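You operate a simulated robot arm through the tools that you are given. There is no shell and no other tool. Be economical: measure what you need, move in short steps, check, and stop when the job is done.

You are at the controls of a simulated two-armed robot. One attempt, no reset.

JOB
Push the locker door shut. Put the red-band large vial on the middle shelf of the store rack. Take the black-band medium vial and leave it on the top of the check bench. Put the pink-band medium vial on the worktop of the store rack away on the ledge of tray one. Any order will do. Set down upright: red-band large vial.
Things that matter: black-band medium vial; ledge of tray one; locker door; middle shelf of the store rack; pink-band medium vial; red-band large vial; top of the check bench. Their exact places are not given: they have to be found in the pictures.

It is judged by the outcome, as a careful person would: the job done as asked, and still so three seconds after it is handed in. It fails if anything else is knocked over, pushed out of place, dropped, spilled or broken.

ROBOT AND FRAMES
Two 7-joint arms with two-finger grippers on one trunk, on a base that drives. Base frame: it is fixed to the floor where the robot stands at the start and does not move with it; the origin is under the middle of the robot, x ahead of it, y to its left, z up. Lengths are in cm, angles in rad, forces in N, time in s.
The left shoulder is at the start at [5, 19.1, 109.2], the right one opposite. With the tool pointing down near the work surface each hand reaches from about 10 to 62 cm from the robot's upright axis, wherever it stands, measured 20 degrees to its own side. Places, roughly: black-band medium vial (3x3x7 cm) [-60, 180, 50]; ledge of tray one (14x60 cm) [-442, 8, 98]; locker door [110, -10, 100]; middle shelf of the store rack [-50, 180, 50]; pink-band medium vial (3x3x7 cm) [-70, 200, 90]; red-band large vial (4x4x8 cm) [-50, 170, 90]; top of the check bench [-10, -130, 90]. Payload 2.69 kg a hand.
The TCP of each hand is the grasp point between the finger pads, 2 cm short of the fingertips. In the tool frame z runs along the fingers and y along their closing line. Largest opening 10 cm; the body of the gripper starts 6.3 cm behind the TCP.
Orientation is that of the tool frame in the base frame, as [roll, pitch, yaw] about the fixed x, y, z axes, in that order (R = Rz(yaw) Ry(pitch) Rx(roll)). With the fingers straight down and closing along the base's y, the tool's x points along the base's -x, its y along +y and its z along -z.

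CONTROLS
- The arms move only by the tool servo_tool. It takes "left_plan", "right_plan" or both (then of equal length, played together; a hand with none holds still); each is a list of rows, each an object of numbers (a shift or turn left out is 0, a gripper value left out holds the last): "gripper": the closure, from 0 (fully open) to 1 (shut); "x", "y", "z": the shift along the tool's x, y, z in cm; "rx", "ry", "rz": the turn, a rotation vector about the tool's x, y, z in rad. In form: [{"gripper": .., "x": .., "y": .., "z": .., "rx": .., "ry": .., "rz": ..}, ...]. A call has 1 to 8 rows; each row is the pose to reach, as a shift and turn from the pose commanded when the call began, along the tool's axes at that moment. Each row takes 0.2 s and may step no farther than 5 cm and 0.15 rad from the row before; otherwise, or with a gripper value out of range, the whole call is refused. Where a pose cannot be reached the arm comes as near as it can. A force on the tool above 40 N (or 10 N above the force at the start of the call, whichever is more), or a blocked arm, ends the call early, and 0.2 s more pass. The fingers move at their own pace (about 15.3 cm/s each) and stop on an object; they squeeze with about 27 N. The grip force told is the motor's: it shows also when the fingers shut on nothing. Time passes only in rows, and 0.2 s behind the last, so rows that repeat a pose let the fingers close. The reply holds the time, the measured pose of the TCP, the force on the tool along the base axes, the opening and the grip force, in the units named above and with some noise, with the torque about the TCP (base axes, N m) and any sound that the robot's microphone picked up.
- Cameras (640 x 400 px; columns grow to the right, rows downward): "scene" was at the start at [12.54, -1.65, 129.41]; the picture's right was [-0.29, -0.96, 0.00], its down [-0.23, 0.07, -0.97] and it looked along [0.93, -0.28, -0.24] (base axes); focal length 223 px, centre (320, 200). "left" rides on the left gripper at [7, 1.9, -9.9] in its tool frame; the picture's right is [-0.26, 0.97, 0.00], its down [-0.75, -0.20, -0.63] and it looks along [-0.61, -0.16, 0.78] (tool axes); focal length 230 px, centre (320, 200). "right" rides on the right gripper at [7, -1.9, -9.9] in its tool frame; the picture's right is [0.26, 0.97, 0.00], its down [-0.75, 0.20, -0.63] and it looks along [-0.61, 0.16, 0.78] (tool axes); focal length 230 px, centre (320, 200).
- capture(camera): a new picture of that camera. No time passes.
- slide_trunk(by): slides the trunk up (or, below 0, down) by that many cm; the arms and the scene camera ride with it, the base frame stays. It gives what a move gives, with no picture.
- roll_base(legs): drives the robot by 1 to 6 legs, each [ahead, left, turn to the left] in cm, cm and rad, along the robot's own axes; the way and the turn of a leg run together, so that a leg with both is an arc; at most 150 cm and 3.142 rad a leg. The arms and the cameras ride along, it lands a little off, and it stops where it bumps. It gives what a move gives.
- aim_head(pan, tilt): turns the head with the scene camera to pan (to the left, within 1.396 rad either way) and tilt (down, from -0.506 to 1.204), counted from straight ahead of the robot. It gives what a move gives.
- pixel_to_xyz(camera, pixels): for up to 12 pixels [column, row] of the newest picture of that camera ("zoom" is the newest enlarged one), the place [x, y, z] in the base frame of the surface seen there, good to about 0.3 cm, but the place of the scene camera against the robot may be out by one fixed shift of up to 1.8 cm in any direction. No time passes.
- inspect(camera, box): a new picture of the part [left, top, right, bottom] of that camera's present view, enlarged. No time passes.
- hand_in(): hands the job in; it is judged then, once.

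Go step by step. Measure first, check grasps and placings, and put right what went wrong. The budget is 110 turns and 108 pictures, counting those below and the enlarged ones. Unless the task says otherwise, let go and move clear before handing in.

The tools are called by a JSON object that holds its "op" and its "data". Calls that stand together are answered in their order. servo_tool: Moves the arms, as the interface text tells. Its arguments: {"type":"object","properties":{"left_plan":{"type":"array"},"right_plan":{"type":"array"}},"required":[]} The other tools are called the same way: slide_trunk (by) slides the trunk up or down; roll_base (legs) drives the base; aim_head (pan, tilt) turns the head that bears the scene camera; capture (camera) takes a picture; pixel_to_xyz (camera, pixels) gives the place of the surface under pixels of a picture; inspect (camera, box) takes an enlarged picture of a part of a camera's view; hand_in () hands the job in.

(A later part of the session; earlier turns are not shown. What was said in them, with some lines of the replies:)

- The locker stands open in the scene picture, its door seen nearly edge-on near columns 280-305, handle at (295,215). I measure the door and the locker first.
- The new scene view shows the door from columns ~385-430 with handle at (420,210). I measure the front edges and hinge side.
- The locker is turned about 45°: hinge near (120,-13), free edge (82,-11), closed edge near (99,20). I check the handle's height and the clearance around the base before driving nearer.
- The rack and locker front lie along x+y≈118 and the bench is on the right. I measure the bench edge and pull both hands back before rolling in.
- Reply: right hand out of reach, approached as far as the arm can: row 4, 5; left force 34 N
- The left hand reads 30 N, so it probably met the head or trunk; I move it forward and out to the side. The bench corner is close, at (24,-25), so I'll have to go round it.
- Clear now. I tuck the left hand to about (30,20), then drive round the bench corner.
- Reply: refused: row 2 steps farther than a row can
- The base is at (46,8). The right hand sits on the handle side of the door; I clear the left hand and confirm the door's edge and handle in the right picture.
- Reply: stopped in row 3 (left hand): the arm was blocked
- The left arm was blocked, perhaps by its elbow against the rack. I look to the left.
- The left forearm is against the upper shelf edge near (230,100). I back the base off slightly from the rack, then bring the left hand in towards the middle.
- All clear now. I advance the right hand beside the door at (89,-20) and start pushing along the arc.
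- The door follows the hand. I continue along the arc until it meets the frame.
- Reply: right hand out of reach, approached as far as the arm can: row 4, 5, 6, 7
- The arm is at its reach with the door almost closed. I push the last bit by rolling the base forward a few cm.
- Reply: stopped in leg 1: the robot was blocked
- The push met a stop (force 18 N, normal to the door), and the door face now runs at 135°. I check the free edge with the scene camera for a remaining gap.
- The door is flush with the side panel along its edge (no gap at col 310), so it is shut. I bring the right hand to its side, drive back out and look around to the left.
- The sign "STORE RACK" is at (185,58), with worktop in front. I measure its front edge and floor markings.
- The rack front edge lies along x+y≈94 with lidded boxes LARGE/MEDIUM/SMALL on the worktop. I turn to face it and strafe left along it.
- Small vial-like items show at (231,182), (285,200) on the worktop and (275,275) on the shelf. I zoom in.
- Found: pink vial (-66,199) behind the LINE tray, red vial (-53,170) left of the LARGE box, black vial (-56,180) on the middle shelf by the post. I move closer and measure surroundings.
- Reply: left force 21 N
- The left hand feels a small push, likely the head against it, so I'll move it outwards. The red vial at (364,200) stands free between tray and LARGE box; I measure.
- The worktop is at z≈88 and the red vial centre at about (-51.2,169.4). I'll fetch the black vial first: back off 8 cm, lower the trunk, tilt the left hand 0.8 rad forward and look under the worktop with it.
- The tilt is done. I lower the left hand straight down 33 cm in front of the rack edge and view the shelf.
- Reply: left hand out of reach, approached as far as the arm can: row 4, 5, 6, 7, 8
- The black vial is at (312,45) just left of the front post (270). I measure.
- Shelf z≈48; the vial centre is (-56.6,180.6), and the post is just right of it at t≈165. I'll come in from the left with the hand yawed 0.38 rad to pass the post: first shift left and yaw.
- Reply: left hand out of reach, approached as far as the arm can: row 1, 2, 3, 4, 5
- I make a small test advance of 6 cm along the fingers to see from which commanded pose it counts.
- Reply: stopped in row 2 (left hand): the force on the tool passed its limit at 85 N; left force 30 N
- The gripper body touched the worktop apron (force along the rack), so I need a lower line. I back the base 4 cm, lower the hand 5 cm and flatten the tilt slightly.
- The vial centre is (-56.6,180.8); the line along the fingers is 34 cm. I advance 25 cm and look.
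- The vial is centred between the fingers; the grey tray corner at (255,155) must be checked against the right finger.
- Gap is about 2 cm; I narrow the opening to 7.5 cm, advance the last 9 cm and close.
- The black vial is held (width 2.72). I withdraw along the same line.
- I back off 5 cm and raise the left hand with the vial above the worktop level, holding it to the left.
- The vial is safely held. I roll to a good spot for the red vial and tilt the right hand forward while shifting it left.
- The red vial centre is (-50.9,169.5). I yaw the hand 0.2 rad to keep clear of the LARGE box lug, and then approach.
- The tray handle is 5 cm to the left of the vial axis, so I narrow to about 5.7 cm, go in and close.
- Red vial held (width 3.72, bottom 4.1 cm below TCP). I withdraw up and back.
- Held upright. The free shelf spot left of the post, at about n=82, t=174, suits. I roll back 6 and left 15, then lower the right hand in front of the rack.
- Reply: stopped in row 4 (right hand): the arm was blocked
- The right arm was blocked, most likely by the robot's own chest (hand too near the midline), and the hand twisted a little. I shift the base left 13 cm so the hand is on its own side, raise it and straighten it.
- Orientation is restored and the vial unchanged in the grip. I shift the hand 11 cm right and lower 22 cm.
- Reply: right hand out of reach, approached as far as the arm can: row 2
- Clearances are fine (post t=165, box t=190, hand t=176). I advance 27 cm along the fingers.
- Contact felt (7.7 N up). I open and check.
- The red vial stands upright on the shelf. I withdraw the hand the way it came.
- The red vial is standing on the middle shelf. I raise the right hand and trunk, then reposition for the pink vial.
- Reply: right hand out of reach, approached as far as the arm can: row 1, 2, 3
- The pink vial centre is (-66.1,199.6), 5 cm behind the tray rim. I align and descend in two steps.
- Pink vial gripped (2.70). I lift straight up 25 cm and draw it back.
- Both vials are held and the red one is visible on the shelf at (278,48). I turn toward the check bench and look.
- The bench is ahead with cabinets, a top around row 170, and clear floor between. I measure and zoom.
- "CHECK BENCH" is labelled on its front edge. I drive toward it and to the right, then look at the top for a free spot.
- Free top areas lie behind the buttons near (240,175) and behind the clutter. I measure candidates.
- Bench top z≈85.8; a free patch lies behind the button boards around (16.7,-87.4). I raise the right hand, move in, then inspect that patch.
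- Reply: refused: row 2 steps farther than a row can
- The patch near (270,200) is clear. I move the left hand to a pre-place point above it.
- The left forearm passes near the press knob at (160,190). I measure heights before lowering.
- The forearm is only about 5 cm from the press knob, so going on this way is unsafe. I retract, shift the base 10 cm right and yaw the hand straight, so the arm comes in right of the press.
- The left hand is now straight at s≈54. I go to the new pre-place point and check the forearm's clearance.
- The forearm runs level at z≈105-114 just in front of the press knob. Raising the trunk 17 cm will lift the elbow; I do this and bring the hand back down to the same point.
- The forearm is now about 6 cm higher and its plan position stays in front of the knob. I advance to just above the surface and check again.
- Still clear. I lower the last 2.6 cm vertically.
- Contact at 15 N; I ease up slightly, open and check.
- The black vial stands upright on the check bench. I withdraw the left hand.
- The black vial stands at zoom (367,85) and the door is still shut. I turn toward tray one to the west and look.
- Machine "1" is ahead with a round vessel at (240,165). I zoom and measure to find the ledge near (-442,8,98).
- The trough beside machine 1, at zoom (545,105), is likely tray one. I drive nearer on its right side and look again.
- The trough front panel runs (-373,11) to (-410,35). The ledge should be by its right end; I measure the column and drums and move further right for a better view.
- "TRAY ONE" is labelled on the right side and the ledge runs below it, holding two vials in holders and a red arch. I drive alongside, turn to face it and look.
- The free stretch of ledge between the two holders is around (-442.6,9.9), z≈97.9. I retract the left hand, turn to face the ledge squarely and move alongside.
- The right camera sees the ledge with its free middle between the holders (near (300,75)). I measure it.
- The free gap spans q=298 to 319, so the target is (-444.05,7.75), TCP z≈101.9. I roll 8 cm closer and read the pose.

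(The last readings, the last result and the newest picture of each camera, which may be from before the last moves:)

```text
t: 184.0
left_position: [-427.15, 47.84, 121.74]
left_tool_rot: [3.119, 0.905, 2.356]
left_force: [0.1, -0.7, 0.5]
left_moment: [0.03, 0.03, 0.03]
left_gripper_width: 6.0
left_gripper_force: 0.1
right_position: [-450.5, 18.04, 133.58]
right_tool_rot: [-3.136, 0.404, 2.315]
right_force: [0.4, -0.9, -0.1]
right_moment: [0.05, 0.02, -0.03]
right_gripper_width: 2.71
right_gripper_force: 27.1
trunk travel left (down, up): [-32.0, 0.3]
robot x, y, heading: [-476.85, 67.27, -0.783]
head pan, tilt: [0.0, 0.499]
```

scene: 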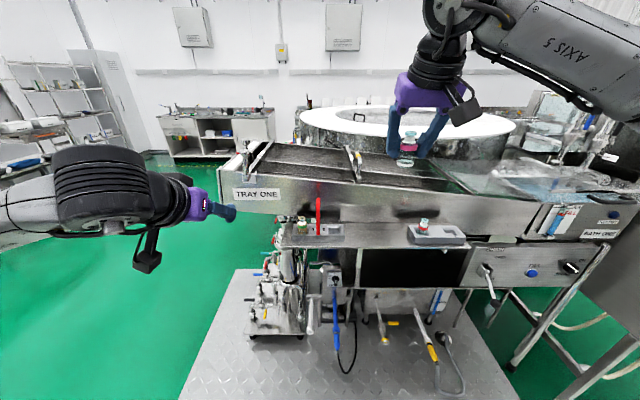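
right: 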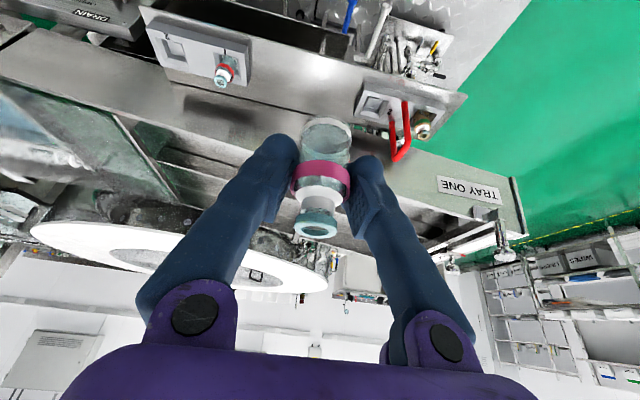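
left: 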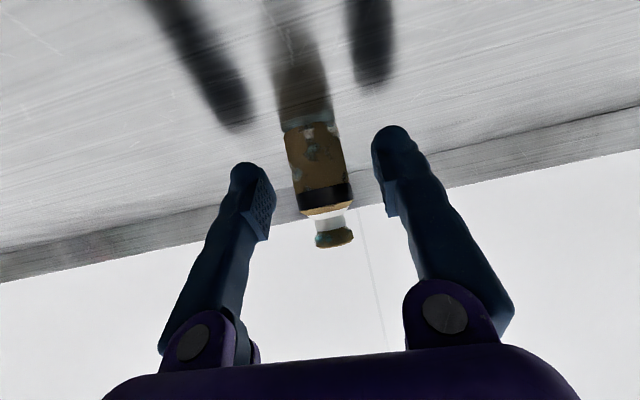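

{"op": "servo_tool", "data": {"right_plan": [{"z": 4.3, "y": -1}, {"z": 8.6, "y": -2.2}, {"z": 12.9, "y": -2.2}, {"z": 17.2, "y": -2.2}, {"z": 21.5, "y": -2.2}, {"z": 25.8, "y": -2.2}, {"z": 30, "y": -2.2}, {"z": 30, "y": -2.2}]}}

{"op": "capture", "data": {"camera": "right"}}

{"op": "inspect", "data": {"camera": "scene", "box": [280, 130, 520, 280]}}

```text
t: 185.8
left_position: [-427.18, 47.98, 121.89]
left_tool_rot: [3.119, 0.905, 2.357]
left_force: [-1.5, -0.4, 0.5]
left_moment: [0.0, 0.02, 0.0]
left_gripper_width: 6.0
left_gripper_force: 0.1
right_position: [-444.22, 7.85, 106.07]
right_tool_rot: [-3.137, 0.405, 2.318]
right_force: [-0.4, -0.1, 0.2]
right_moment: [-0.01, -0.02, 0.0]
right_gripper_width: 2.74
right_gripper_force: 27.5
trunk travel left (down, up): [-32.0, 0.3]
robot x, y, heading: [-477.12, 67.71, -0.784]
head pan, tilt: [0.0, 0.499]
```

```text
27 pictures are left
```

right: 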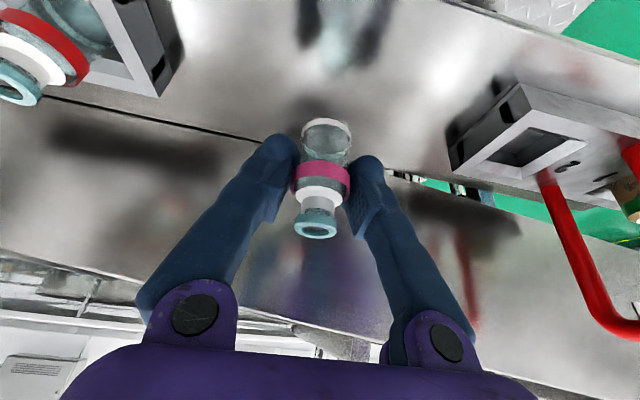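

```text
2.67 times, centred on (400, 205) of scene
```

zoom: 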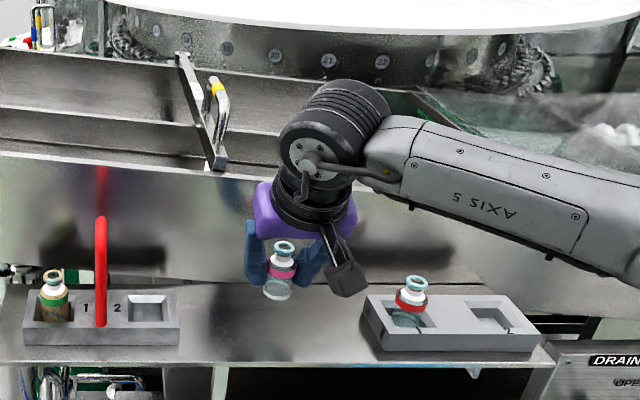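

Well placed over the free ledge. I lower to near contact in small steps.

{"op": "servo_tool", "data": {"right_plan": [{"z": 1.4, "x": 0.6}, {"z": 2.8, "x": 1.2}, {"z": 3.3, "x": 1.4}, {"z": 3.6, "x": 1.55}, {"z": 3.8, "x": 1.63}]}}

```text
t: 187.0
left_position: [-427.17, 47.88, 121.96]
left_tool_rot: [3.118, 0.906, 2.359]
left_force: [-0.3, -0.1, -0.8]
left_moment: [-0.01, -0.02, -0.01]
left_gripper_width: 5.99
left_gripper_force: 0.0
right_position: [-444.36, 7.98, 101.97]
right_tool_rot: [-3.135, 0.408, 2.317]
right_force: [0.2, 0.3, 7.9]
right_moment: [-0.01, -0.03, -0.01]
right_gripper_width: 2.71
right_gripper_force: 26.4
trunk travel left (down, up): [-32.0, 0.3]
robot x, y, heading: [-477.09, 67.15, -0.784]
head pan, tilt: [0.0, 0.499]
```

Contact (7.9 N). I open and check.

{"op": "servo_tool", "data": {"right_plan": [{"gripper": 0.85}, {"gripper": 0.65}, {"gripper": 0.45}, {"gripper": 0.4}, {"gripper": 0.4}]}}

{"op": "capture", "data": {"camera": "right"}}

```text
t: 188.2
left_position: [-427.23, 47.81, 122.01]
left_tool_rot: [3.119, 0.904, 2.359]
left_force: [0.8, -0.4, 0.1]
left_moment: [0.02, 0.03, 0.0]
left_gripper_width: 5.99
left_gripper_force: 0.2
right_position: [-444.29, 7.93, 101.78]
right_tool_rot: [-3.137, 0.405, 2.316]
right_force: [-0.1, 1.4, -0.1]
right_moment: [0.0, 0.02, 0.0]
right_gripper_width: 6.01
right_gripper_force: 0.1
trunk travel left (down, up): [-32.0, 0.3]
robot x, y, heading: [-476.82, 67.44, -0.784]
head pan, tilt: [0.0, 0.499]
```

```text
25 pictures are left
```

right: 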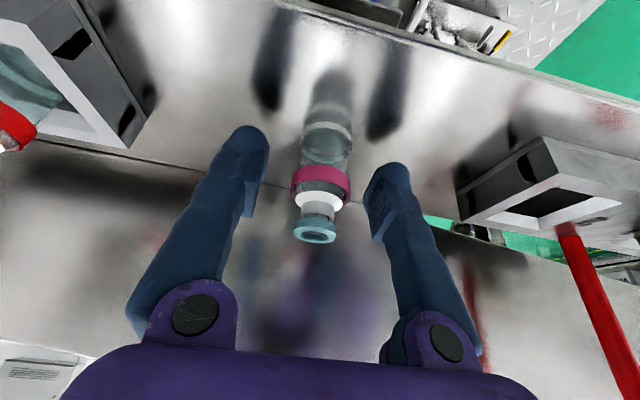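

The pink vial stands free on the ledge. I withdraw the hand and roll back a little, then verify.

{"op": "servo_tool", "data": {"right_plan": [{"z": -3}, {"z": -7}, {"z": -11}, {"z": -15}, {"z": -19}, {"z": -23}, {"z": -27}, {"z": -30}]}}

{"op": "roll_base", "data": {"legs": [[-20, 0, 0]]}}

{"op": "inspect", "data": {"camera": "scene", "box": [240, 130, 480, 280]}}

```text
t: 190.0
left_position: [-427.1, 47.97, 121.83]
left_tool_rot: [3.119, 0.905, 2.357]
left_force: [0.1, 0.1, -1.3]
left_moment: [0.0, -0.03, -0.01]
left_gripper_width: 5.98
left_gripper_force: 0.1
right_position: [-452.4, 16.66, 129.31]
right_tool_rot: [-3.135, 0.406, 2.318]
right_force: [0.0, 0.2, 0.4]
right_moment: [-0.01, 0.03, 0.01]
right_gripper_width: 5.97
right_gripper_force: 0.0
trunk travel left (down, up): [-32.0, 0.3]
robot x, y, heading: [-477.23, 67.42, -0.786]
head pan, tilt: [0.0, 0.499]
```

```text
t: 191.6
left_position: [-441.07, 61.83, 121.93]
left_tool_rot: [3.118, 0.904, 2.358]
left_force: [-0.1, -0.4, 0.3]
left_moment: [0.03, 0.01, -0.02]
left_gripper_width: 6.0
left_gripper_force: 0.0
right_position: [-466.32, 30.57, 129.32]
right_tool_rot: [-3.136, 0.405, 2.317]
right_force: [0.3, -0.3, -0.3]
right_moment: [-0.01, -0.05, -0.01]
right_gripper_width: 6.01
right_gripper_force: 0.0
trunk travel left (down, up): [-32.0, 0.3]
robot x, y, heading: [-491.08, 81.37, -0.787]
head pan, tilt: [0.0, 0.499]
```

```text
2.67 times, centred on (360, 205) of scene
```

zoom: 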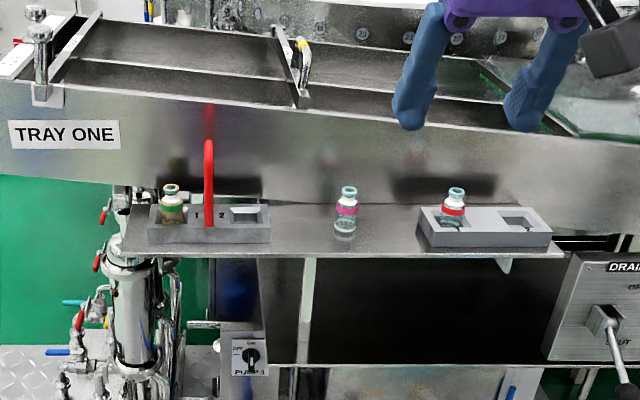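

The pink vial stands on the ledge at zoom (346,210), between the two undisturbed holders. The red and black vials and the door were all checked earlier, so I hand in.

{"op": "hand_in", "data": {}}

```text
The job is handed in.
```

I finished all four parts and handed the job in; I don't have the verdict yet.

- **Locker door:** shut.
- **Red-band large vial:** upright on the middle shelf of the store rack.
- **Black-band medium vial:** standing on top of the check bench.
- **Pink-band medium vial:** standing on the ledge of tray one, between the two holders.

Two contacts along the way could count against it. My left arm touched the shelf rack beside the locker, and the left gripper bumped the front edge of the store rack's worktop at 85 N. I saw nothing moved or knocked over in the later pictures.
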